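You operate a simulated robot arm through the tools that you are given. There is no shell and no other tool.

Carry out the task below with a simulated robot arm. There is one attempt and no reset: what you move stays moved.

TASK
Vent the shaft in the chucks, unlock both, lift it to the free rest and zero the side lay.
Where things are to end (x, y in the base frame): air shaft within 6 cm of [97, 60].

Only the result counts: the job must be done as asked and must still hold three seconds after the hand-in. Knocking over, shifting, dropping, spilling or breaking anything else fails it.

THE ROBOT
A 6-joint arm with a two-finger gripper, fixed in place. Base frame: the origin is at the foot of the arm, x ahead of it, y to its left, z up. Readings come in cm, degrees, newtons and seconds.
Its first joint turns from -166.0 to 166.0 degrees. Payload 2.45 kg.
The TCP is the grasp point between the finger pads, 2 cm short of the fingertips. In the tool frame z runs along the fingers and y along their closing line. Largest opening 14 cm; the body of the gripper starts 16.8 cm behind the TCP.
Orientation is told as [roll, pitch, yaw] about the base's x, y, z axes, in that order, counted from this pose: with the fingers straight down and closing along the base's y, the tool's x points along the base's -x, its y along +y and its z along -z.

THE INTERFACE
- The arm moves only by the tool play_rows. Its argument "targets" is a list of rows, each an object (a shift or turn left out is 0, a gripper value left out holds the last) with "hand": the finger opening in cm, from 0 to 14; "dp": the shift along the tool's x, y, z in units of 30 mm (1.0 is 30 mm), a list of three; "angular": the turn, a rotation vector about the tool's x, y, z in units of 8 degrees (1.0 is 8 degrees), a list of three. In form: [{"hand": hand, "dp": [x, y, z], "angular": [ax, ay, az]}, ...]. A call has 1 to 20 rows; each row shifts and turns the commanded pose from where the row before left it, along the tool's axes as they then stand. A call with a number of a shift or a turn outside -1 to 1 is refused whole. A row lasts 0.2 s, in which the tool goes at most 5 cm and 8.6 degrees; a call with a longer step from one row to the next is refused whole, and so is a gripper value outside its range. Where a pose cannot be reached the arm comes as near as it can. A force on the tool above 60 N (or 10 N above the force at the start of the call, whichever is more), or a blocked arm, ends the call early, and 0.2 s more pass. The fingers move at their own pace (about 4.5 cm/s each) and stop on an object; they squeeze with about 39 N. The grip force told is the motor's: it shows also when the fingers shut on nothing. Time passes only in rows, and 0.2 s behind the last, so rows that do not move let the fingers close. It gives the time, the measured TCP pose, the force on the tool (base axes), the opening and the grip force at its end, in the units of the frame above (readings bear some noise), with the torque about the TCP (base axes, N m) and any sound that the robot's microphone picked up.
- Cameras (640 x 400 px; columns grow to the right, rows downward): "scene" is fixed at [5.07, 64.81, 153.09]; the picture's right is [-0.22, -0.98, 0.00], its down [-0.45, 0.10, -0.89] and it looks along [0.87, -0.20, -0.46] (base axes); focal length 374 px, centre (320, 200). "wrist" rides on the gripper at [7.8, 1.1, -20.9] in the tool frame; the picture's right is [-0.14, 0.99, 0.00], its down [-0.92, -0.13, -0.37] and it looks along [-0.37, -0.05, 0.93] (tool axes); focal length 280 px, centre (320, 200). There is no depth. A picture from a camera that has moved, and an enlarged one, comes with that camera's place and axes in the base frame and with its lens.
- grab_frame(camera): a new picture of that camera. The clock stands still meanwhile.
- enlarge(camera, box): a new picture of the part [left, top, right, bottom] of that camera's present view, enlarged. The clock stands still meanwhile.
- sign_off(): hands the job in; it is judged then, once.

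Nothing tells you positions but the pictures and the camera data. Unless the task says otherwise, let go and move clear before handing in.

The tools are called after "Call:" by a JSON object that holds its "fn" and its "kwargs". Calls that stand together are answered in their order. play_rows: Moves the arm, as the interface text tells. Its arguments: {"type":"object","properties":{"targets":{"type":"array"}},"required":["targets"]} The other tools are called the same way: grab_frame (camera) takes a picture; enlarge (camera, box) takes an enlarged picture of a part of a camera's view; sign_off () hands the job in.

At the start:

```text
time: 0.0
ee_pos: [81.35, 7.95, 117.21]
ee_rot: [0.0, 0.0, 0.0]
ft_force: [-0.3, -0.6, -0.8]
moment: [0.01, 0.03, -0.02]
gripper_width: 13.98
finger_force: 0.0
```

scene: 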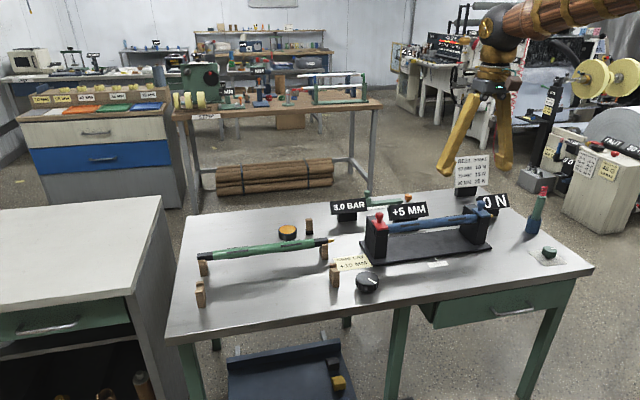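
wrist: 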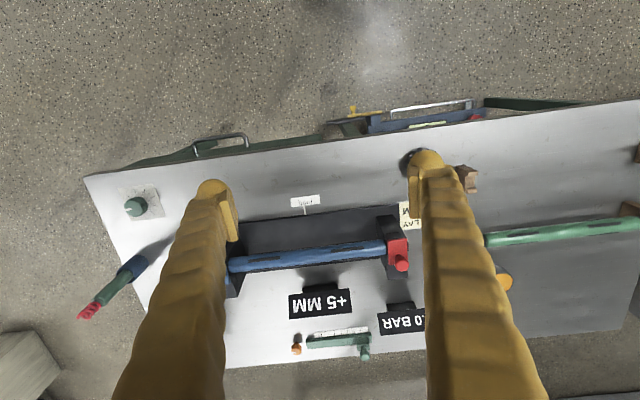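

I see a steel table with a blue shaft in two chucks (3.0 BAR, +5 MM, 0 N displays), a green shaft on wooden rests, and some knobs. I'll look closer before moving anything.

Call:
{"fn": "enlarge", "kwargs": {"camera": "scene", "box": [330, 150, 530, 275]}}

Call:
{"fn": "enlarge", "kwargs": {"camera": "scene", "box": [170, 200, 410, 350]}}

Call:
{"fn": "enlarge", "kwargs": {"camera": "scene", "box": [440, 150, 600, 290]}}

Call:
{"fn": "enlarge", "kwargs": {"camera": "wrist", "box": [200, 130, 520, 370]}}

Call:
{"fn": "enlarge", "kwargs": {"camera": "scene", "box": [330, 250, 410, 300]}}

Call:
{"fn": "enlarge", "kwargs": {"camera": "scene", "box": [435, 145, 515, 195]}}

```text
3.20 times, centred on (430, 212) of scene
camera zoom: at [5.07, 64.81, 153.09], right [-0.22, -0.98, 0.0], down [-0.45, 0.1, -0.89], along [0.87, -0.2, -0.46], focal length 1197 px, centre (-32, 160)
```

zoom: 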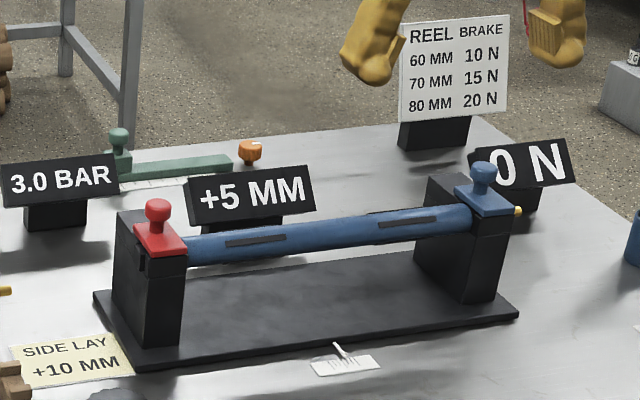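

```text
2.67 times, centred on (290, 275) of scene
camera zoom: at [5.07, 64.81, 153.09], right [-0.22, -0.98, 0.0], down [-0.45, 0.1, -0.89], along [0.87, -0.2, -0.46], focal length 998 px, centre (400, 0)
```

zoom: 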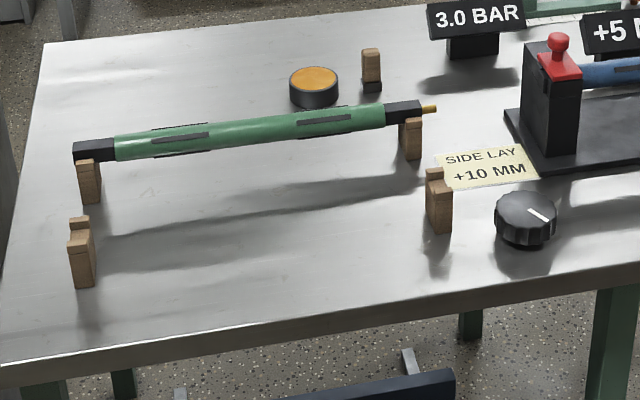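

```text
2.86 times, centred on (520, 220) of scene
camera zoom: at [5.07, 64.81, 153.09], right [-0.22, -0.98, 0.0], down [-0.45, 0.1, -0.89], along [0.87, -0.2, -0.46], focal length 1069 px, centre (-251, 143)
```

zoom: 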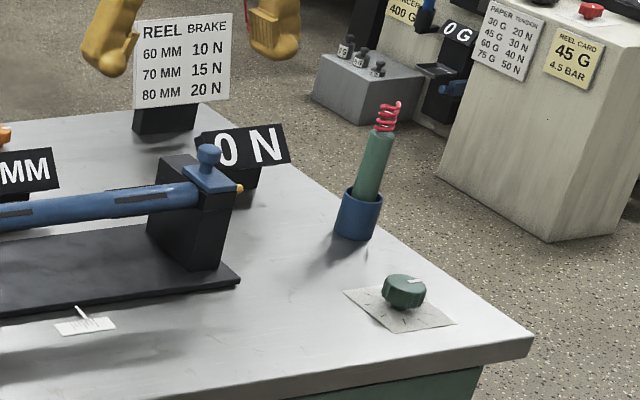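

```text
1.67 times, centred on (360, 250) of wrist
camera zoom: at [73.6, 9.08, 138.23], right [0.14, 0.99, 0.0], down [0.92, -0.13, 0.37], along [0.37, -0.05, -0.93], focal length 467 px, centre (253, 117)
```

zoom: 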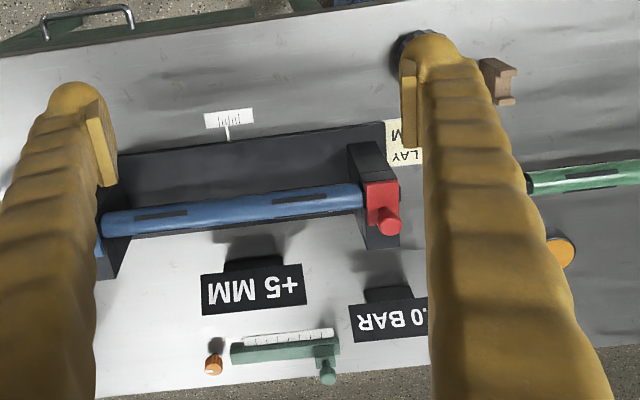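

```text
8.00 times, centred on (370, 275) of scene
camera zoom: at [5.07, 64.81, 153.09], right [-0.22, -0.98, 0.0], down [-0.45, 0.1, -0.89], along [0.87, -0.2, -0.46], focal length 2993 px, centre (-80, -400)
```

zoom: 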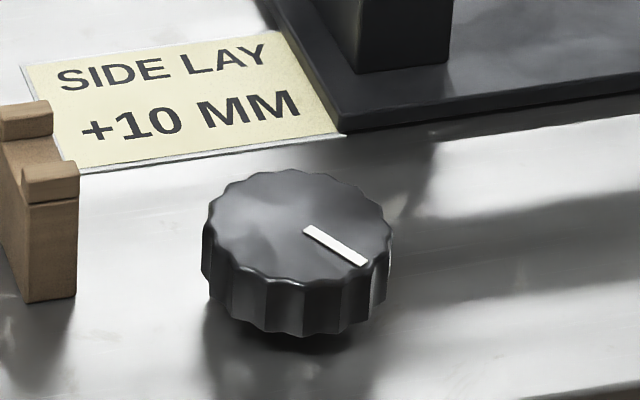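

```text
8.00 times, centred on (475, 170) of scene
camera zoom: at [5.07, 64.81, 153.09], right [-0.22, -0.98, 0.0], down [-0.45, 0.1, -0.89], along [0.87, -0.2, -0.46], focal length 2993 px, centre (-920, 440)
```

zoom: 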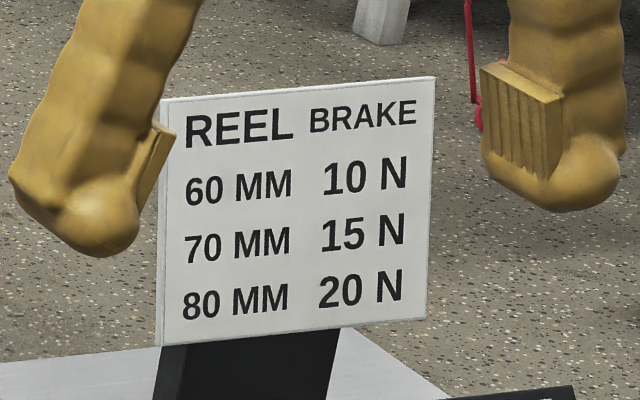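

The shaft seems to lie along y at about x=108.5, z=84.6, and the free rest is at x≈97, y 40–80. I'll zoom in on the small controls to work out what each one does.

Call:
{"fn": "enlarge", "kwargs": {"camera": "scene", "box": [355, 185, 419, 225]}}

Call:
{"fn": "enlarge", "kwargs": {"camera": "scene", "box": [270, 210, 334, 250]}}

Call:
{"fn": "enlarge", "kwargs": {"camera": "scene", "box": [465, 185, 529, 225]}}

Call:
{"fn": "enlarge", "kwargs": {"camera": "scene", "box": [515, 180, 579, 270]}}

Call:
{"fn": "enlarge", "kwargs": {"camera": "scene", "box": [355, 205, 419, 245]}}

Call:
{"fn": "enlarge", "kwargs": {"camera": "scene", "box": [400, 240, 464, 280]}}

Call:
{"fn": "enlarge", "kwargs": {"camera": "scene", "box": [220, 330, 360, 400]}}

Call:
{"fn": "enlarge", "kwargs": {"camera": "wrist", "box": [280, 320, 390, 370]}}

Call:
{"fn": "enlarge", "kwargs": {"camera": "wrist", "box": [80, 160, 240, 330]}}

```text
10.00 times, centred on (387, 205) of scene
camera zoom: at [5.07, 64.81, 153.09], right [-0.22, -0.98, 0.0], down [-0.45, 0.1, -0.89], along [0.87, -0.2, -0.46], focal length 3741 px, centre (-350, 150)
```

zoom: 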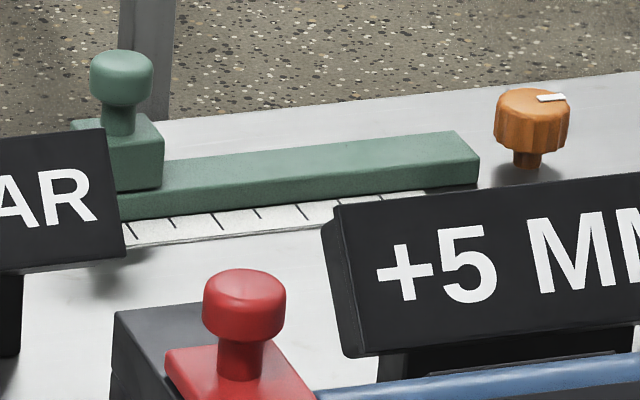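

```text
10.00 times, centred on (302, 230) of scene
camera zoom: at [5.07, 64.81, 153.09], right [-0.22, -0.98, 0.0], down [-0.45, 0.1, -0.89], along [0.87, -0.2, -0.46], focal length 3741 px, centre (500, -100)
```

zoom: 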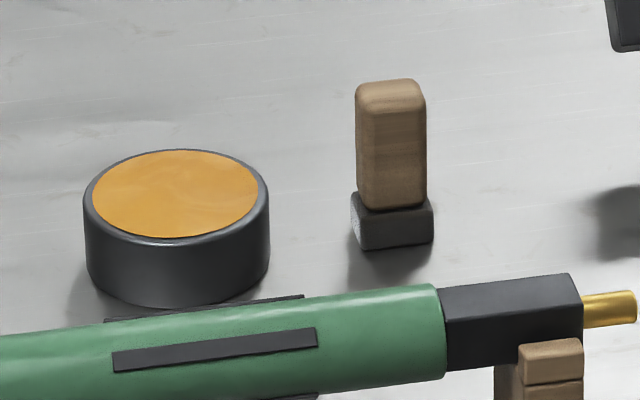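

```text
10.00 times, centred on (497, 205) of scene
camera zoom: at [5.07, 64.81, 153.09], right [-0.22, -0.98, 0.0], down [-0.45, 0.1, -0.89], along [0.87, -0.2, -0.46], focal length 3741 px, centre (-1450, 150)
```

zoom: 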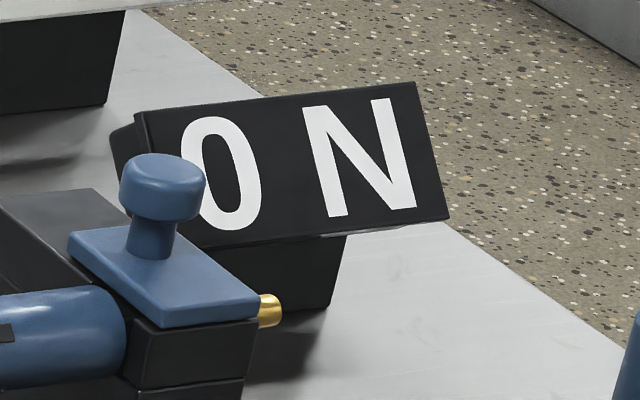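

```text
4.44 times, centred on (547, 225) of scene
camera zoom: at [5.07, 64.81, 153.09], right [-0.22, -0.98, 0.0], down [-0.45, 0.1, -0.89], along [0.87, -0.2, -0.46], focal length 1663 px, centre (-689, 89)
```

zoom: 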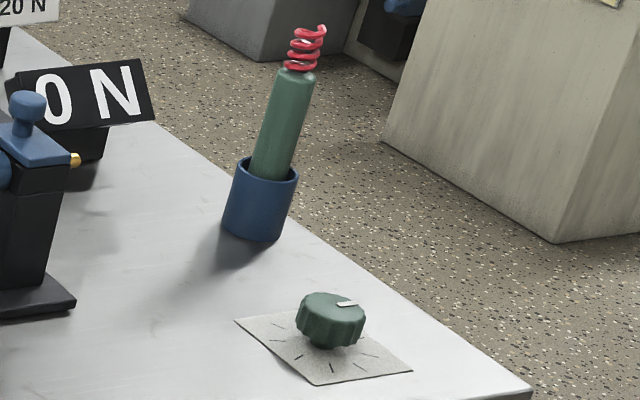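

```text
10.00 times, centred on (387, 225) of scene
camera zoom: at [5.07, 64.81, 153.09], right [-0.22, -0.98, 0.0], down [-0.45, 0.1, -0.89], along [0.87, -0.2, -0.46], focal length 3741 px, centre (-350, -50)
```

zoom: 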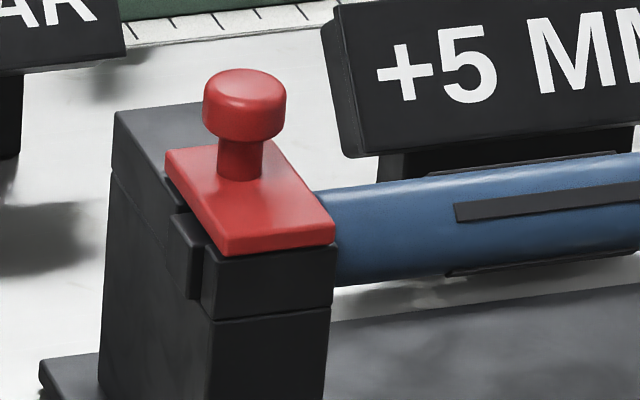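

```text
10.00 times, centred on (432, 260) of scene
camera zoom: at [5.07, 64.81, 153.09], right [-0.22, -0.98, 0.0], down [-0.45, 0.1, -0.89], along [0.87, -0.2, -0.46], focal length 3741 px, centre (-800, -400)
```

zoom: 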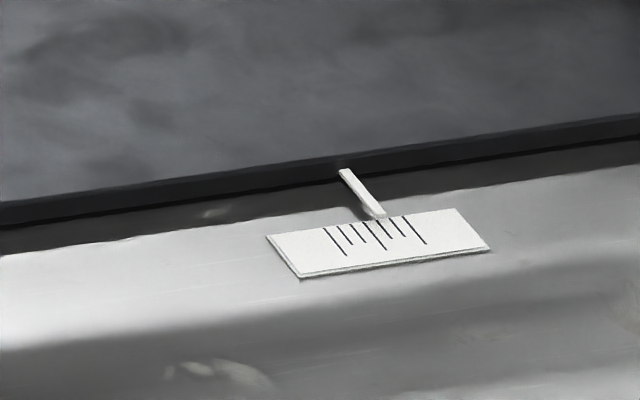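

```text
4.57 times, centred on (290, 365) of scene
camera zoom: at [5.07, 64.81, 153.09], right [-0.22, -0.98, 0.0], down [-0.45, 0.1, -0.89], along [0.87, -0.2, -0.46], focal length 1710 px, centre (457, -554)
```

zoom: 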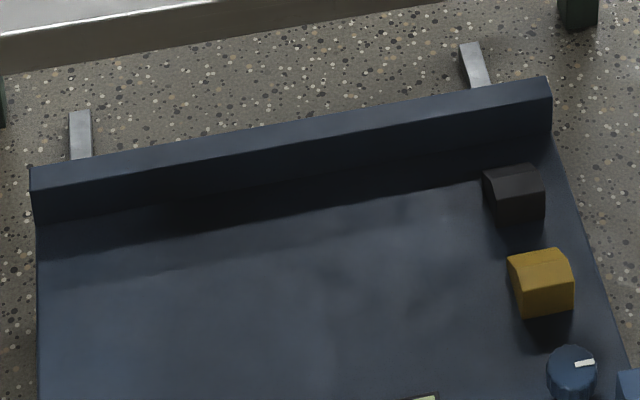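

```text
5.82 times, centred on (335, 345) of wrist
camera zoom: at [73.6, 9.08, 138.23], right [0.14, 0.99, 0.0], down [0.92, -0.13, 0.37], along [0.37, -0.05, -0.93], focal length 1631 px, centre (233, -644)
```

zoom: 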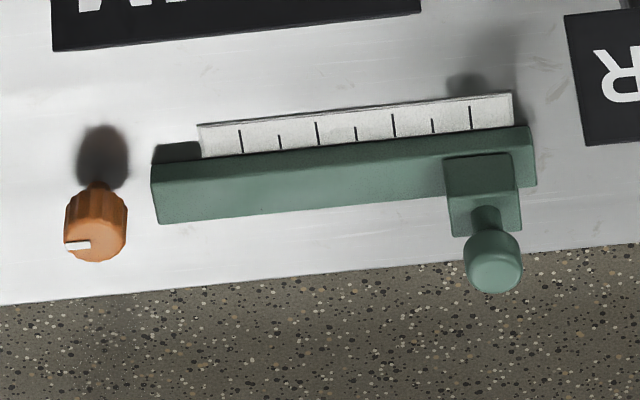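

```text
2.35 times, centred on (160, 245) of wrist
camera zoom: at [73.6, 9.08, 138.23], right [0.14, 0.99, 0.0], down [0.92, -0.13, 0.37], along [0.37, -0.05, -0.93], focal length 660 px, centre (696, 94)
```

zoom: 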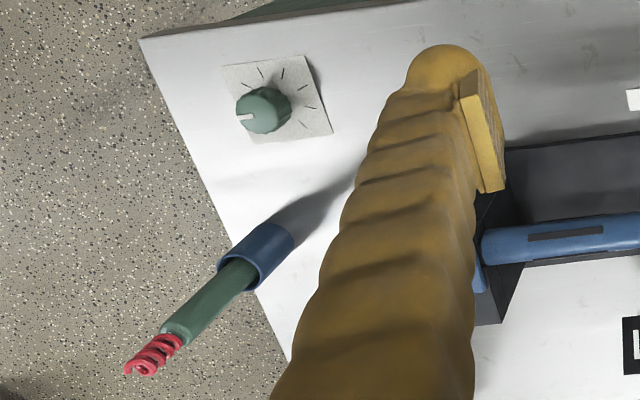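

The table carries a base with two chucks, whose red and blue clamp plates have knobs on them. There's also a pointer and scale at the base's front edge, a green slider, and orange, black and green rotary knobs. I'll go forward to test the arm's reach and see the chucks from above.

Call:
{"fn": "play_rows", "kwargs": {"targets": [{"dp": [-1, 0, 0]}, {"dp": [-1, 0, 0]}, {"dp": [-1, 0, 0]}, {"dp": [-1, 0, 0]}, {"dp": [-1, 0, 0]}]}}

Call:
{"fn": "grab_frame", "kwargs": {"camera": "wrist"}}

Call:
{"fn": "grab_frame", "kwargs": {"camera": "scene"}}

```text
time: 1.2
ee_pos: [96.3, 8.08, 117.68]
ee_rot: [0.0, -0.1, -0.1]
ft_force: [0.1, -0.3, 1.3]
moment: [-0.01, -0.04, 0.01]
gripper_width: 14.0
finger_force: 0.1
```

```text
taken
camera wrist: at [88.49, 9.2, 138.6], right [0.14, 0.99, 0.0], down [0.92, -0.13, 0.37], along [0.37, -0.05, -0.93], focal length 280 px, centre (320, 200)
```

wrist: 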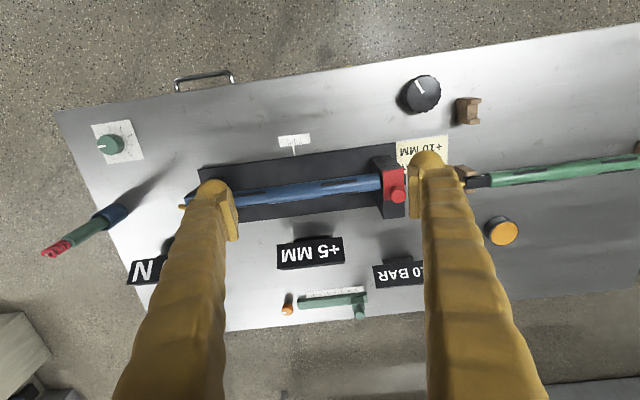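

```text
taken
```

scene: 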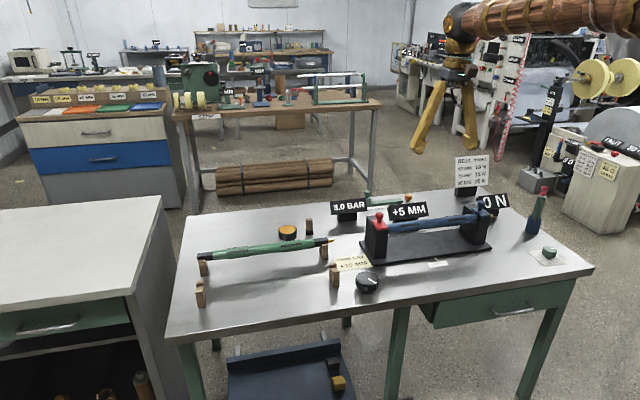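

The arm reaches x=96 fine at this height. I'll zoom in on the chucks from here.

Call:
{"fn": "enlarge", "kwargs": {"camera": "wrist", "box": [340, 140, 420, 230]}}

Call:
{"fn": "enlarge", "kwargs": {"camera": "wrist", "box": [260, 120, 330, 164]}}

Call:
{"fn": "enlarge", "kwargs": {"camera": "wrist", "box": [390, 60, 460, 130]}}

Call:
{"fn": "enlarge", "kwargs": {"camera": "wrist", "box": [270, 270, 390, 340]}}

Call:
{"fn": "enlarge", "kwargs": {"camera": "scene", "box": [415, 250, 447, 270]}}

```text
4.44 times, centred on (380, 185) of wrist
camera zoom: at [88.49, 9.2, 138.6], right [0.14, 0.99, 0.0], down [0.92, -0.13, 0.37], along [0.37, -0.05, -0.93], focal length 1246 px, centre (53, 267)
```

zoom: 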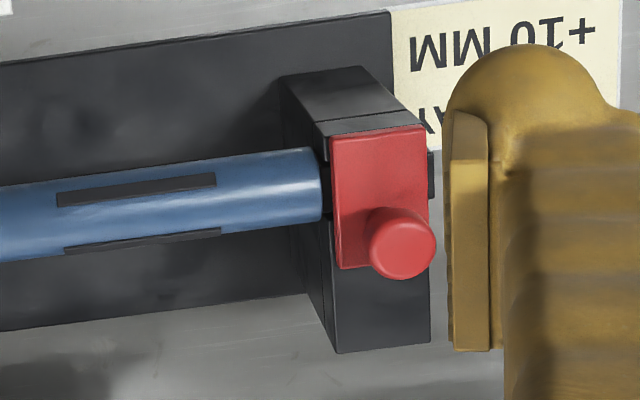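

```text
9.09 times, centred on (295, 142) of wrist
camera zoom: at [88.49, 9.2, 138.6], right [0.14, 0.99, 0.0], down [0.92, -0.13, 0.37], along [0.37, -0.05, -0.93], focal length 2549 px, centre (547, 727)
```

zoom: 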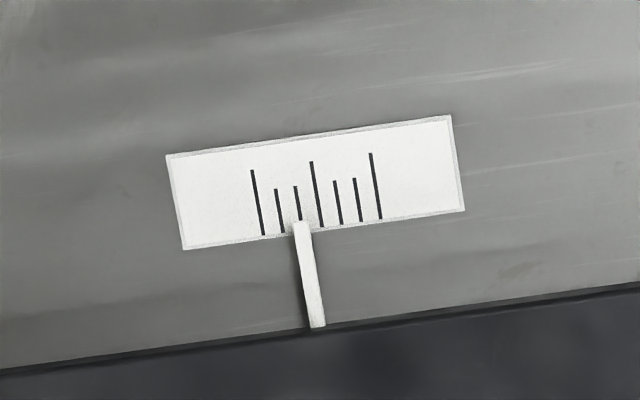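

```text
5.71 times, centred on (425, 95) of wrist
camera zoom: at [88.49, 9.2, 138.6], right [0.14, 0.99, 0.0], down [0.92, -0.13, 0.37], along [0.37, -0.05, -0.93], focal length 1602 px, centre (-280, 800)
```

zoom: 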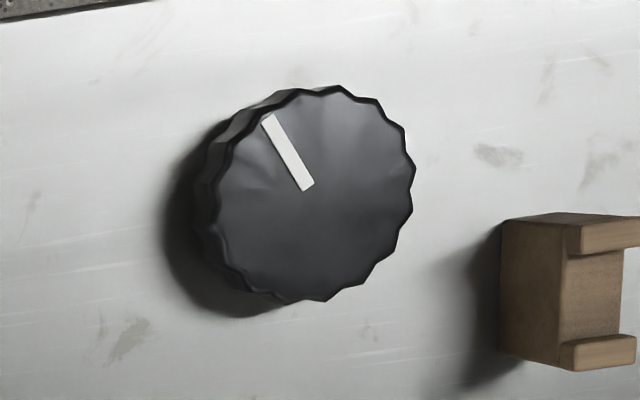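

```text
5.33 times, centred on (330, 305) of wrist
camera zoom: at [88.49, 9.2, 138.6], right [0.14, 0.99, 0.0], down [0.92, -0.13, 0.37], along [0.37, -0.05, -0.93], focal length 1495 px, centre (267, -360)
```

zoom: 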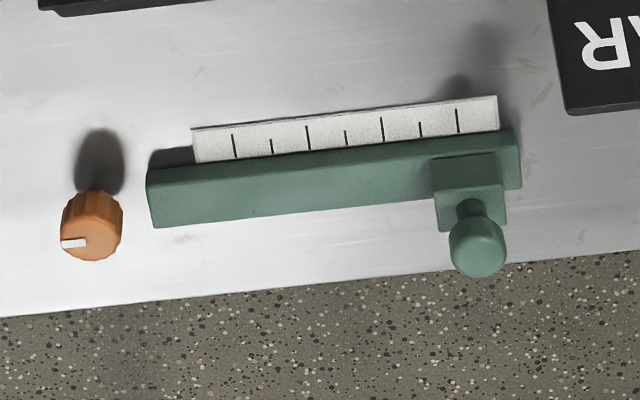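

```text
16.00 times, centred on (431, 260) of scene
camera zoom: at [5.07, 64.81, 153.09], right [-0.22, -0.98, 0.0], down [-0.45, 0.1, -0.89], along [0.87, -0.2, -0.46], focal length 5986 px, centre (-1456, -760)
```

zoom: 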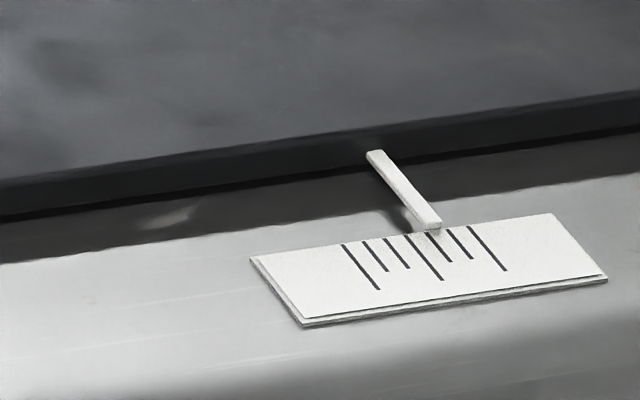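

The pointer stands at +5 mm, one tick to −y, so the base itself shifts sideways. The brass valve sticks out of the right chuck at about (108.5, −23.8, 84.6). I'll test how far the arm reaches out at height.

Call:
{"fn": "play_rows", "kwargs": {"targets": [{"hand": 0, "dp": [-1, 0, 0]}, {"dp": [-1, 0, 0]}, {"dp": [-1, 0, 0]}, {"dp": [-1, 0, 0]}, {"dp": [0, 0, 1]}, {"dp": [0, 0, 1]}]}}

Call:
{"fn": "grab_frame", "kwargs": {"camera": "wrist"}}

Call:
{"fn": "grab_frame", "kwargs": {"camera": "scene"}}

```text
time: 2.6
ee_pos: [108.4, 8.18, 111.28]
ee_rot: [0.0, 0.0, -0.1]
ft_force: [-0.1, -1.1, 0.5]
moment: [0.0, -0.03, 0.0]
gripper_width: 1.53
finger_force: 0.0
```

```text
taken
camera wrist: at [100.62, 9.16, 132.14], right [0.14, 0.99, 0.0], down [0.92, -0.13, 0.37], along [0.37, -0.05, -0.93], focal length 280 px, centre (320, 200)
```

wrist: 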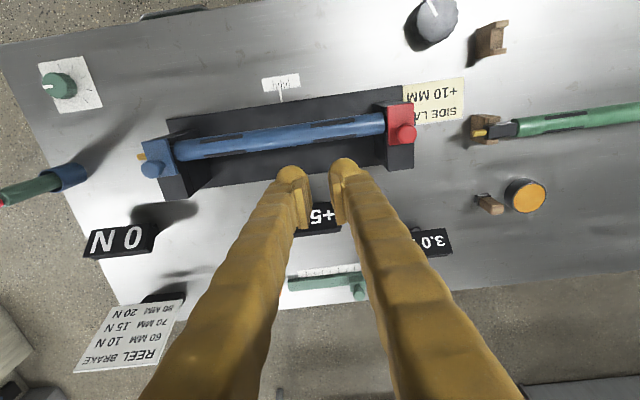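

```text
taken
```

scene: 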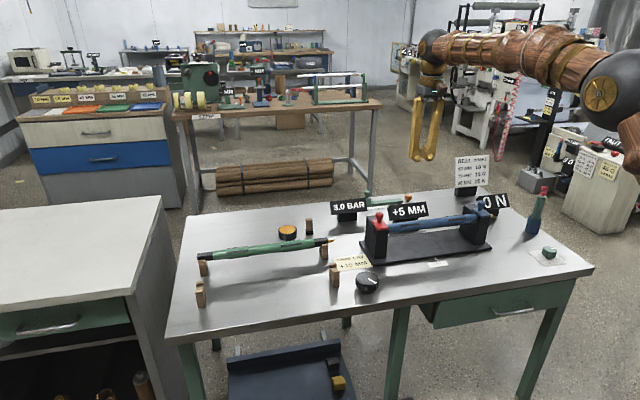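

Reach is fine so far at x=108. I'll zoom in on both chucks.

Call:
{"fn": "enlarge", "kwargs": {"camera": "wrist", "box": [120, 120, 216, 210]}}

Call:
{"fn": "enlarge", "kwargs": {"camera": "wrist", "box": [360, 80, 440, 180]}}

Call:
{"fn": "enlarge", "kwargs": {"camera": "wrist", "box": [450, 90, 640, 220]}}

```text
4.44 times, centred on (168, 165) of wrist
camera zoom: at [100.62, 9.16, 132.14], right [0.14, 0.99, 0.0], down [0.92, -0.13, 0.37], along [0.37, -0.05, -0.93], focal length 1246 px, centre (996, 356)
```

zoom: 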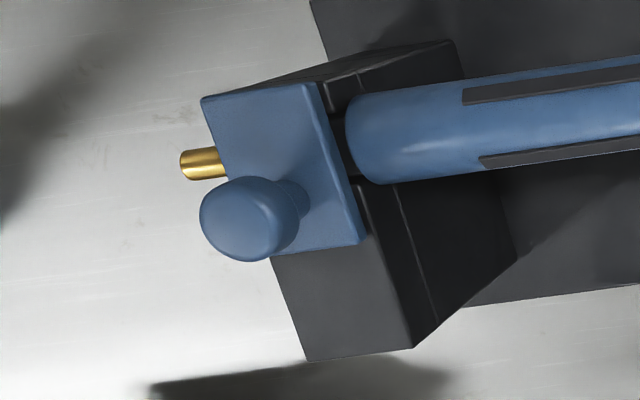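

```text
4.00 times, centred on (400, 130) of wrist
camera zoom: at [100.62, 9.16, 132.14], right [0.14, 0.99, 0.0], down [0.92, -0.13, 0.37], along [0.37, -0.05, -0.93], focal length 1122 px, centre (0, 480)
```

zoom: 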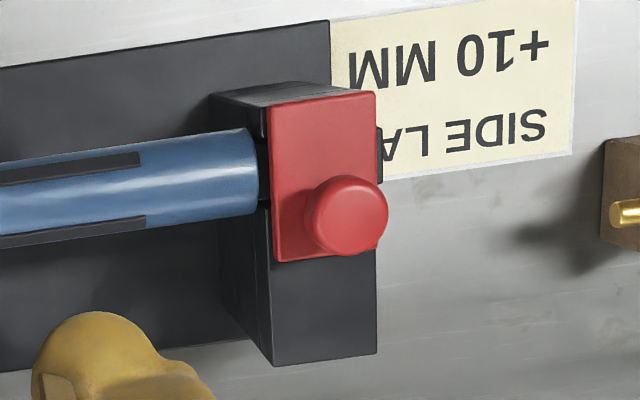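

```text
3.08 times, centred on (545, 155) of wrist
camera zoom: at [100.62, 9.16, 132.14], right [0.14, 0.99, 0.0], down [0.92, -0.13, 0.37], along [0.37, -0.05, -0.93], focal length 863 px, centre (-372, 338)
```

zoom: 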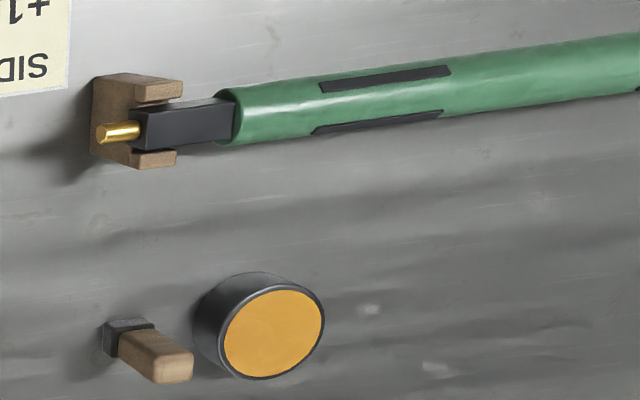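

The plates sit on top of the chucks, with free space behind them in +x, so they probably slide that way. For venting I'll try pressing the brass valve, approaching from outside it at y≈−28 with the fingers closed.

Call:
{"fn": "play_rows", "kwargs": {"targets": [{"hand": 0, "dp": [0, -1, 0]}, {"dp": [0, -1, 0]}, {"dp": [0, -1, 0]}, {"dp": [0, -1, 0]}, {"dp": [0, -1, 0]}, {"dp": [0, -1, 0]}, {"dp": [0, -1, 0]}, {"dp": [0, -1, 0]}, {"dp": [0, -1, 0]}, {"dp": [0, -1, 0]}, {"dp": [0, -1, 0]}, {"dp": [0, -1, 0]}, {"dp": [0, -0.2, 0]}]}}

Call:
{"fn": "grab_frame", "kwargs": {"camera": "wrist"}}

```text
time: 5.4
ee_pos: [108.35, -28.75, 111.35]
ee_rot: [0.1, 0.0, 0.0]
ft_force: [0.6, 0.0, -0.1]
moment: [0.0, 0.0, 0.01]
gripper_width: 0.0
finger_force: 29.1
```

```text
taken
camera wrist: at [100.62, -27.66, 132.27], right [0.14, 0.99, 0.0], down [0.92, -0.13, 0.37], along [0.37, -0.05, -0.93], focal length 280 px, centre (320, 200)
```

wrist: 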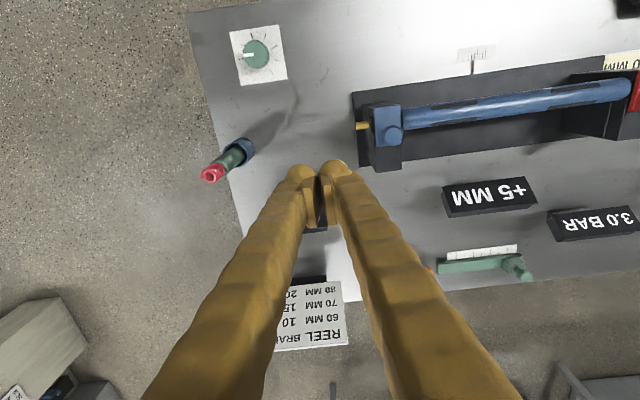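

I'm beside the valve and above it. I'll refine the valve tip position before lowering.

Call:
{"fn": "enlarge", "kwargs": {"camera": "wrist", "box": [330, 90, 420, 180]}}

```text
4.44 times, centred on (375, 135) of wrist
camera zoom: at [100.62, -27.66, 132.27], right [0.14, 0.99, 0.0], down [0.92, -0.13, 0.37], along [0.37, -0.05, -0.93], focal length 1246 px, centre (76, 489)
```

zoom: 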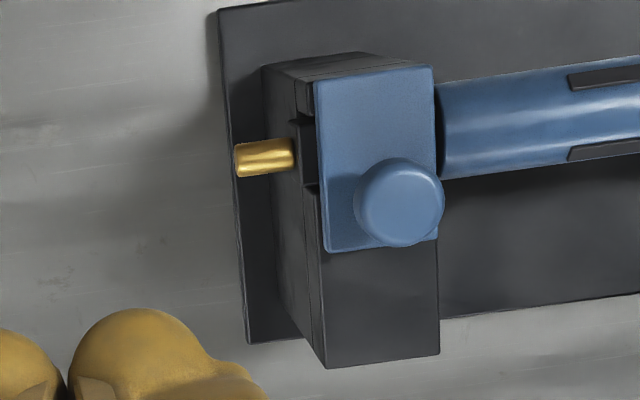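

The valve tip is at about (107.5, −22.7, 85). I'll lower the closed fingers outside it and check clearance.

Call:
{"fn": "play_rows", "kwargs": {"targets": [{"dp": [0.25, 0, 0]}, {"dp": [0, 0, 1]}, {"dp": [0, 0, 1]}, {"dp": [0, 0, 1]}, {"dp": [0, 0, 1]}, {"dp": [0, 0, 1]}, {"dp": [0, 0, 1]}, {"dp": [0, 0, 1]}, {"dp": [0, 0, 1]}, {"dp": [0, 0, 0.4]}]}}

Call:
{"fn": "grab_frame", "kwargs": {"camera": "wrist"}}

Call:
{"fn": "grab_frame", "kwargs": {"camera": "scene"}}

```text
time: 7.6
ee_pos: [107.68, -28.59, 85.97]
ee_rot: [0.0, 0.0, 0.0]
ft_force: [-0.2, 0.4, -0.2]
moment: [0.01, 0.01, -0.01]
gripper_width: 0.01
finger_force: 29.7
```

```text
taken
camera wrist: at [99.92, -27.45, 106.97], right [0.14, 0.99, 0.0], down [0.92, -0.13, 0.37], along [0.37, -0.05, -0.93], focal length 280 px, centre (320, 200)
```

wrist: 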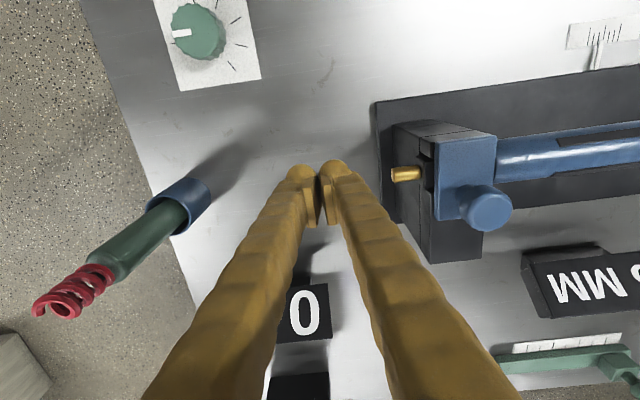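

```text
taken
```

scene: 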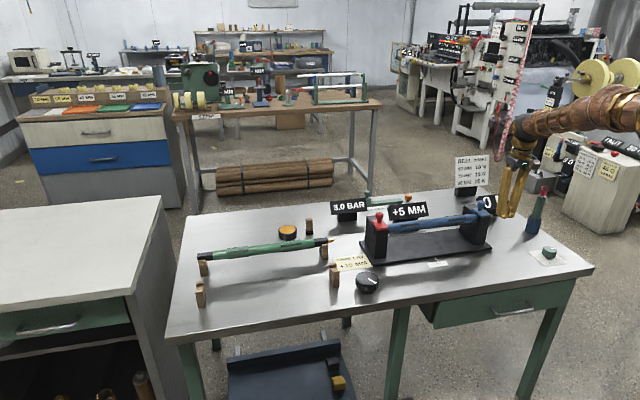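

The fingers are just beside the valve. I'll lower a bit more and creep in +y, watching for force, sound and the bar display.

Call:
{"fn": "play_rows", "kwargs": {"targets": [{"dp": [0, 0, 0.4]}, {"dp": [0, 0.5, 0]}, {"dp": [0, 0.5, 0]}, {"dp": [0, 0.2, 0]}]}}

Call:
{"fn": "grab_frame", "kwargs": {"camera": "wrist"}}

```text
time: 8.6
ee_pos: [107.63, -25.05, 84.91]
ee_rot: [0.0, -0.2, 0.0]
ft_force: [0.8, -2.6, 0.7]
moment: [0.02, 0.0, 0.04]
gripper_width: 0.0
finger_force: 29.7
```

```text
taken
camera wrist: at [99.86, -23.83, 105.82], right [0.14, 0.99, 0.0], down [0.92, -0.13, 0.37], along [0.37, -0.05, -0.93], focal length 280 px, centre (320, 200)
```

wrist: 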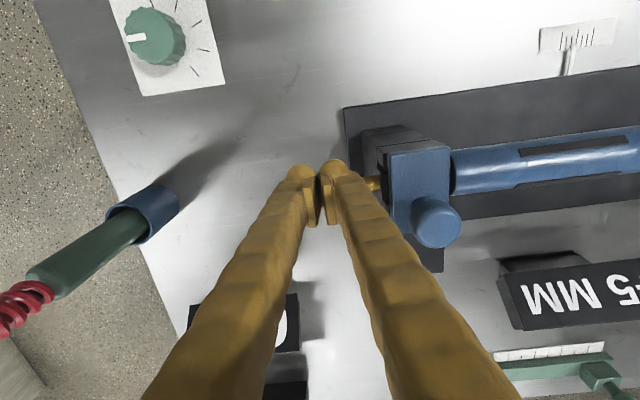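

There's a light contact force of 2.6 N on the valve now. I'll keep pressing in small steps.

Call:
{"fn": "play_rows", "kwargs": {"targets": [{"dp": [0, 0.1, 0]}, {}]}}

Call:
{"fn": "enlarge", "kwargs": {"camera": "scene", "box": [320, 180, 520, 275]}}

```text
time: 9.2
ee_pos: [107.65, -24.75, 84.87]
ee_rot: [0.0, 0.0, 0.0]
ft_force: [-0.3, -5.5, -0.6]
moment: [0.09, 0.02, 0.08]
gripper_width: 0.0
finger_force: 29.1
```

```text
3.20 times, centred on (420, 228) of scene
camera zoom: at [5.07, 64.81, 153.09], right [-0.22, -0.98, 0.0], down [-0.45, 0.1, -0.89], along [0.87, -0.2, -0.46], focal length 1197 px, centre (0, 112)
```

zoom: 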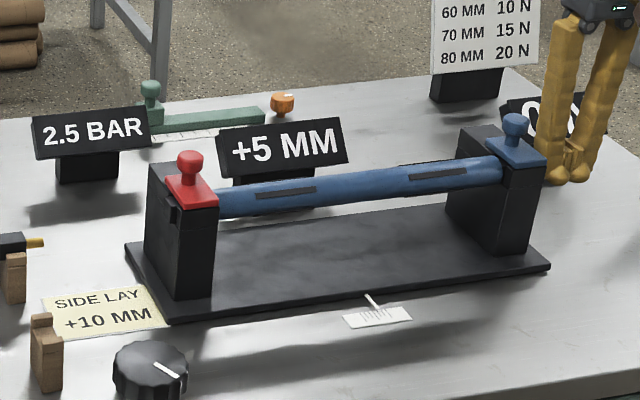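

Pressing works: the display has dropped to 2.5 BAR. I'll hold the valve pressed until it reads 0.

Call:
{"fn": "play_rows", "kwargs": {"targets": [{}, {}, {}, {}, {}, {}, {}, {}, {}, {}]}}

Call:
{"fn": "enlarge", "kwargs": {"camera": "scene", "box": [320, 180, 520, 275]}}

```text
time: 11.4
ee_pos: [107.68, -24.63, 84.75]
ee_rot: [0.0, 0.0, 0.0]
ft_force: [1.1, -5.4, 0.0]
moment: [0.0, 0.03, 0.04]
gripper_width: 0.03
finger_force: 30.0
```

```text
3.20 times, centred on (420, 228) of scene
camera zoom: at [5.07, 64.81, 153.09], right [-0.22, -0.98, 0.0], down [-0.45, 0.1, -0.89], along [0.87, -0.2, -0.46], focal length 1197 px, centre (0, 112)
```

zoom: 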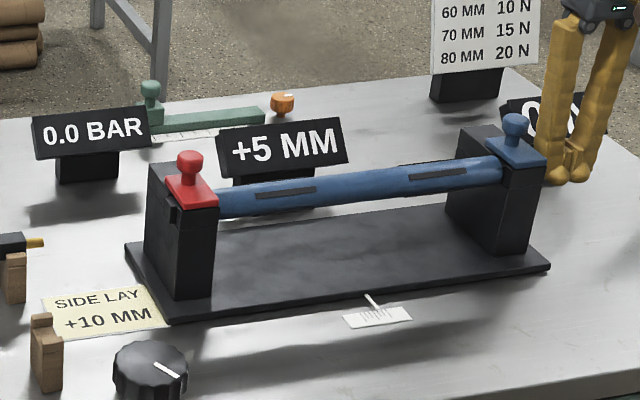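

Vented: 0.0 BAR. Next I'll back off the valve, rise, and line up over the blue knob at about (108.6, −17.8, 90.4) with the fingers open.

Call:
{"fn": "play_rows", "kwargs": {"targets": [{"dp": [0, -1, 0]}, {"dp": [0, 0, -1]}, {"dp": [0, 0, -1]}, {"dp": [0, 0, -1]}, {"dp": [0, 0, -1]}, {"dp": [0, 0, -1]}, {"dp": [0, 0, -1], "hand": 6.5}, {"dp": [-0.3, 1, 0]}, {"dp": [0, 1, 0]}, {"dp": [0, 1, 0]}, {"dp": [0, 0.27, 0]}, {}]}}

Call:
{"fn": "grab_frame", "kwargs": {"camera": "wrist"}}

Call:
{"fn": "enlarge", "kwargs": {"camera": "scene", "box": [320, 150, 520, 275]}}

```text
time: 14.0
ee_pos: [108.51, -17.9, 102.95]
ee_rot: [0.0, 0.1, 0.0]
ft_force: [0.6, -0.7, -0.1]
moment: [-0.02, -0.02, 0.04]
gripper_width: 6.47
finger_force: 0.1
```

```text
taken
camera wrist: at [100.73, -16.86, 123.88], right [0.14, 0.99, 0.0], down [0.92, -0.13, 0.37], along [0.37, -0.05, -0.93], focal length 280 px, centre (320, 200)
```

wrist: 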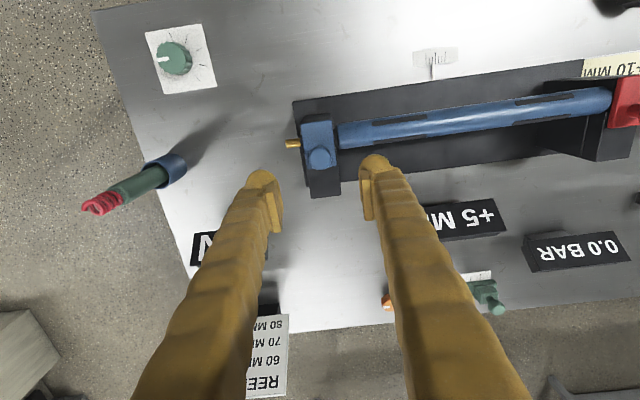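

```text
3.20 times, centred on (420, 212) of scene
camera zoom: at [5.07, 64.81, 153.09], right [-0.22, -0.98, 0.0], down [-0.45, 0.1, -0.89], along [0.87, -0.2, -0.46], focal length 1197 px, centre (0, 160)
```

zoom: 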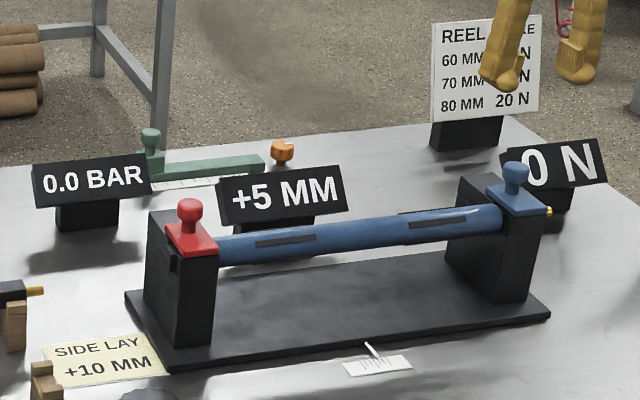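

Aligned over the blue knob. I'll lower around it and grip.

Call:
{"fn": "play_rows", "kwargs": {"targets": [{"dp": [0, 0, 1]}, {"dp": [0, 0, 1]}, {"dp": [0, 0, 1]}, {"dp": [0, 0, 1]}, {"dp": [0, 0, 0.3]}]}}

Call:
{"fn": "grab_frame", "kwargs": {"camera": "wrist"}}

Call:
{"fn": "enlarge", "kwargs": {"camera": "scene", "box": [440, 160, 520, 260]}}

```text
time: 15.2
ee_pos: [108.23, -18.02, 90.09]
ee_rot: [0.0, 0.0, 0.1]
ft_force: [0.4, -0.1, 0.4]
moment: [-0.01, -0.01, -0.03]
gripper_width: 6.49
finger_force: 0.0
```

```text
taken
camera wrist: at [100.59, -16.88, 110.97], right [0.14, 0.99, 0.0], down [0.92, -0.13, 0.37], along [0.37, -0.05, -0.93], focal length 280 px, centre (320, 200)
```

wrist: 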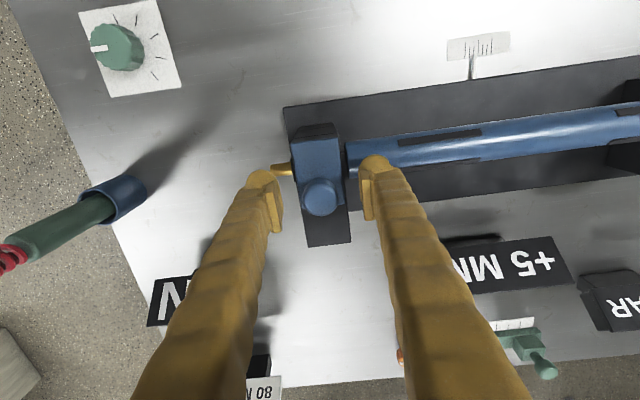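

```text
4.00 times, centred on (480, 210) of scene
camera zoom: at [5.07, 64.81, 153.09], right [-0.22, -0.98, 0.0], down [-0.45, 0.1, -0.89], along [0.87, -0.2, -0.46], focal length 1496 px, centre (-320, 160)
```

zoom: 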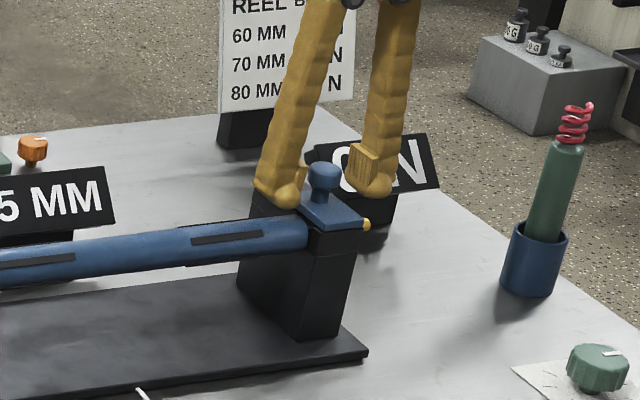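

Aligned. Closing on the blue knob.

Call:
{"fn": "play_rows", "kwargs": {"targets": [{"hand": 0}, {}, {}, {}, {}]}}

```text
time: 16.4
ee_pos: [108.4, -17.94, 90.12]
ee_rot: [-0.1, 0.0, 0.0]
ft_force: [-0.5, 5.9, -0.9]
moment: [0.04, -0.01, -0.04]
gripper_width: 2.38
finger_force: 45.3
```

Gripped at 2.4 cm. I'll try sliding it to +x, a little at a time.

Call:
{"fn": "play_rows", "kwargs": {"targets": [{"dp": [-0.2, 0, 0]}, {"dp": [-0.2, 0, 0]}, {}]}}

Call:
{"fn": "grab_frame", "kwargs": {"camera": "wrist"}}

```text
time: 17.2
ee_pos: [109.58, -17.89, 89.94]
ee_rot: [0.0, -0.2, 0.0]
ft_force: [2.0, 2.9, 17.3]
moment: [-0.01, -0.22, 0.03]
gripper_width: 2.35
finger_force: 45.1
```

```text
taken
camera wrist: at [101.8, -16.83, 110.94], right [0.14, 0.99, 0.0], down [0.92, -0.13, 0.37], along [0.37, -0.05, -0.93], focal length 280 px, centre (320, 200)
```

wrist: 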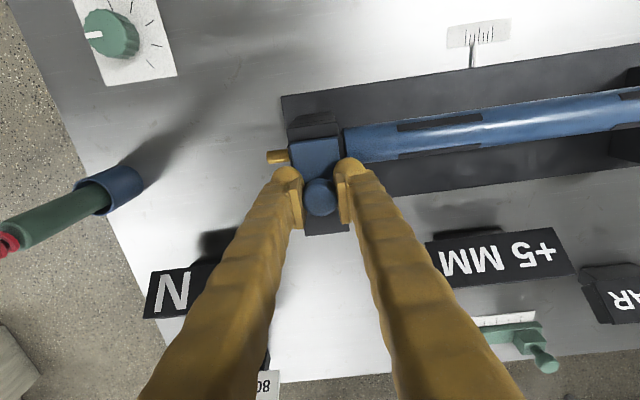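

It moved with little x force, although there's a 17 N upward force. Checking the plate.

Call:
{"fn": "enlarge", "kwargs": {"camera": "wrist", "box": [260, 80, 380, 240]}}

Call:
{"fn": "enlarge", "kwargs": {"camera": "scene", "box": [455, 180, 519, 230]}}

```text
2.50 times, centred on (320, 160) of wrist
camera zoom: at [101.8, -16.83, 110.94], right [0.14, 0.99, 0.0], down [0.92, -0.13, 0.37], along [0.37, -0.05, -0.93], focal length 701 px, centre (320, 300)
```

zoom: 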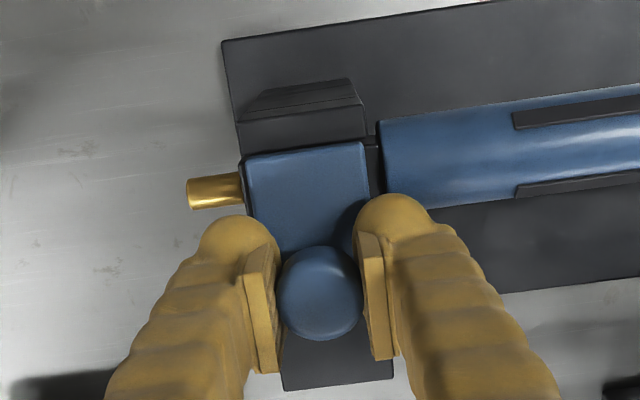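

```text
8.00 times, centred on (487, 205) of scene
camera zoom: at [5.07, 64.81, 153.09], right [-0.22, -0.98, 0.0], down [-0.45, 0.1, -0.89], along [0.87, -0.2, -0.46], focal length 2993 px, centre (-1016, 160)
```

zoom: 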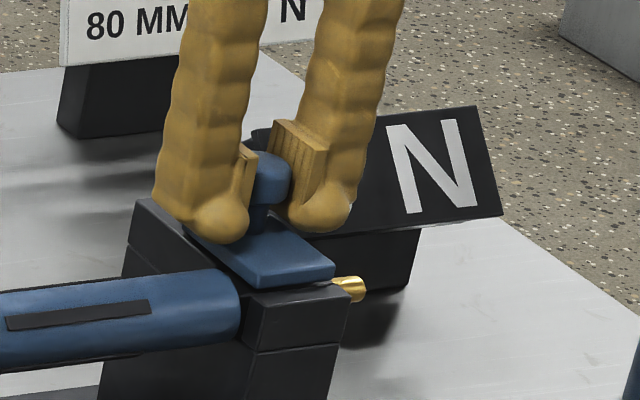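

The plate is sliding back in +x as expected. I'll continue to the end of its travel, easing up very slightly.

Call:
{"fn": "play_rows", "kwargs": {"targets": [{"dp": [-0.2, 0, -0.05]}, {"dp": [-0.2, 0, 0]}, {"dp": [-0.2, 0, 0]}, {}]}}

Call:
{"fn": "enlarge", "kwargs": {"camera": "wrist", "box": [260, 80, 380, 240]}}

```text
time: 18.2
ee_pos: [111.41, -18.02, 89.88]
ee_rot: [0.0, -0.1, -0.1]
ft_force: [-0.4, 1.0, -4.7]
moment: [0.0, 0.07, -0.02]
gripper_width: 2.36
finger_force: 44.9
```

```text
2.50 times, centred on (320, 160) of wrist
camera zoom: at [103.64, -16.85, 110.96], right [0.14, 0.99, 0.0], down [0.92, -0.13, 0.37], along [0.36, -0.05, -0.93], focal length 701 px, centre (320, 300)
```

zoom: 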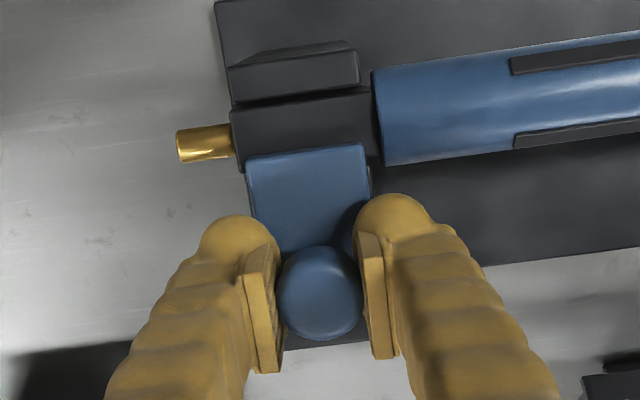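

The journal in its slot is now showing. I'll continue until the plate is clear or stops.

Call:
{"fn": "play_rows", "kwargs": {"targets": [{"dp": [-0.15, 0, 0]}, {"dp": [-0.15, 0, 0]}, {"dp": [-0.15, 0, 0]}, {}]}}

Call:
{"fn": "enlarge", "kwargs": {"camera": "wrist", "box": [260, 80, 380, 240]}}

Call:
{"fn": "enlarge", "kwargs": {"camera": "scene", "box": [455, 180, 519, 230]}}

```text
time: 19.2
ee_pos: [112.76, -17.91, 89.95]
ee_rot: [-0.1, 0.1, 0.0]
ft_force: [-21.5, 3.0, -23.7]
moment: [0.0, 0.34, -0.02]
gripper_width: 2.36
finger_force: 44.9
```

```text
2.50 times, centred on (320, 160) of wrist
camera zoom: at [105.08, -16.86, 110.99], right [0.14, 0.99, 0.0], down [0.92, -0.13, 0.37], along [0.36, -0.05, -0.93], focal length 701 px, centre (320, 300)
```

zoom: 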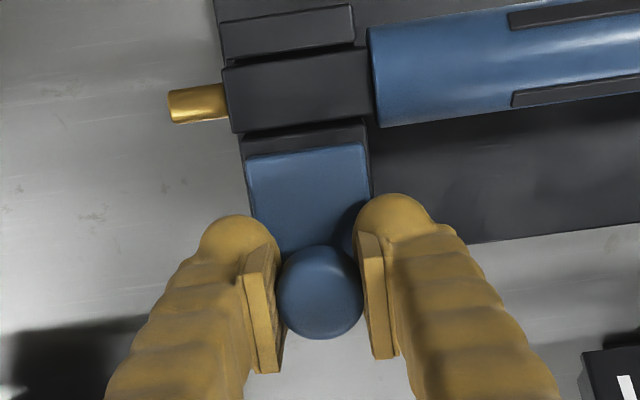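

```text
8.00 times, centred on (487, 205) of scene
camera zoom: at [5.07, 64.81, 153.09], right [-0.22, -0.98, 0.0], down [-0.45, 0.1, -0.89], along [0.87, -0.2, -0.46], focal length 2993 px, centre (-1016, 160)
```

zoom: 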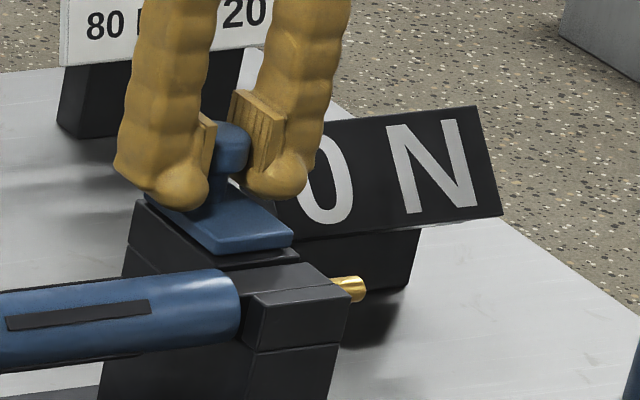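

The blue plate has hit its end stop and is clear of the journal. I'll release it, rise, and go to the red knob at about (108.6, 20.9).

Call:
{"fn": "play_rows", "kwargs": {"targets": [{"dp": [0.1, 0, 0], "hand": 6.5}, {}, {}, {"dp": [0, 0, -1]}, {"dp": [0, 0, -1]}, {"dp": [0, 0, -1]}, {"dp": [0, 0, -1]}, {"dp": [0.6, 1, 0]}, {"dp": [0.6, 1, 0]}, {"dp": [0, 1, 0]}, {"dp": [0, 1, 0]}, {"dp": [0, 1, 0]}, {"dp": [0, 1, 0]}, {"dp": [0, 1, 0]}, {"dp": [0, 1, 0]}, {"dp": [0, 1, 0]}, {"dp": [0, 1, 0]}, {"dp": [0, 1, 0]}, {"dp": [0, 0.95, 0]}, {}]}}

Call:
{"fn": "grab_frame", "kwargs": {"camera": "wrist"}}

Call:
{"fn": "enlarge", "kwargs": {"camera": "scene", "box": [320, 150, 520, 275]}}

```text
time: 23.4
ee_pos: [109.01, 17.89, 102.06]
ee_rot: [0.0, 0.0, 0.0]
ft_force: [0.1, -0.1, -0.5]
moment: [-0.03, 0.0, 0.05]
gripper_width: 6.47
finger_force: 0.1
```

```text
taken
camera wrist: at [101.29, 18.91, 123.01], right [0.14, 0.99, 0.0], down [0.92, -0.13, 0.37], along [0.37, -0.05, -0.93], focal length 280 px, centre (320, 200)
```

wrist: 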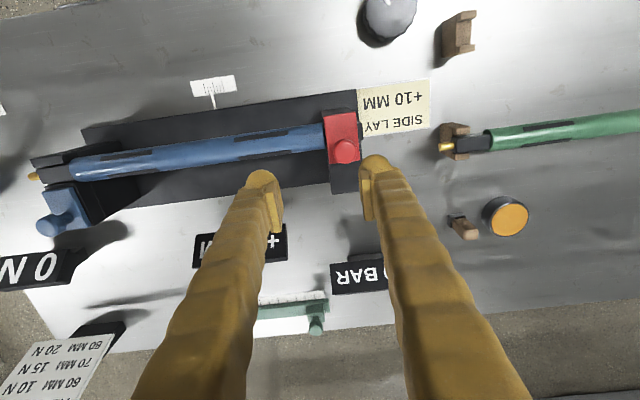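

```text
3.20 times, centred on (420, 212) of scene
camera zoom: at [5.07, 64.81, 153.09], right [-0.22, -0.98, 0.0], down [-0.45, 0.1, -0.89], along [0.87, -0.2, -0.46], focal length 1197 px, centre (0, 160)
```

zoom: 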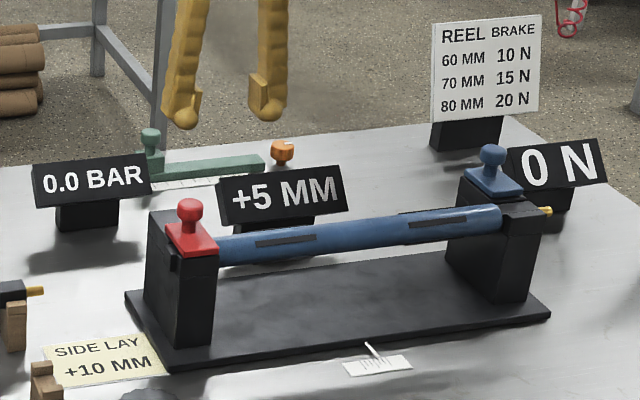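

Blue plate is open. Now I'll move onto the red knob at about (108.5, 20.9), lower and grip it.

Call:
{"fn": "play_rows", "kwargs": {"targets": [{"dp": [0.15, 1, 0]}, {"dp": [0, 0, 1]}, {"dp": [0, 0, 1]}, {"dp": [0, 0, 1]}, {"dp": [0, 0, 0.95]}, {}]}}

Call:
{"fn": "grab_frame", "kwargs": {"camera": "wrist"}}

```text
time: 24.8
ee_pos: [108.34, 21.19, 90.42]
ee_rot: [0.0, 0.0, 0.1]
ft_force: [0.7, -0.4, 0.5]
moment: [0.0, 0.0, 0.0]
gripper_width: 6.5
finger_force: 0.0
```

```text
taken
camera wrist: at [100.58, 22.21, 111.19], right [0.14, 0.99, 0.0], down [0.92, -0.13, 0.37], along [0.37, -0.05, -0.93], focal length 280 px, centre (320, 200)
```

wrist: 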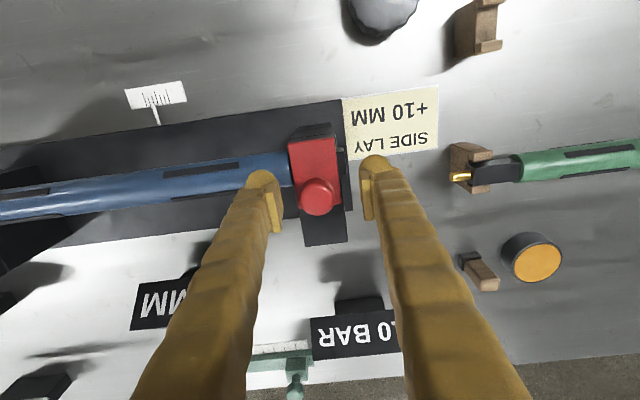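

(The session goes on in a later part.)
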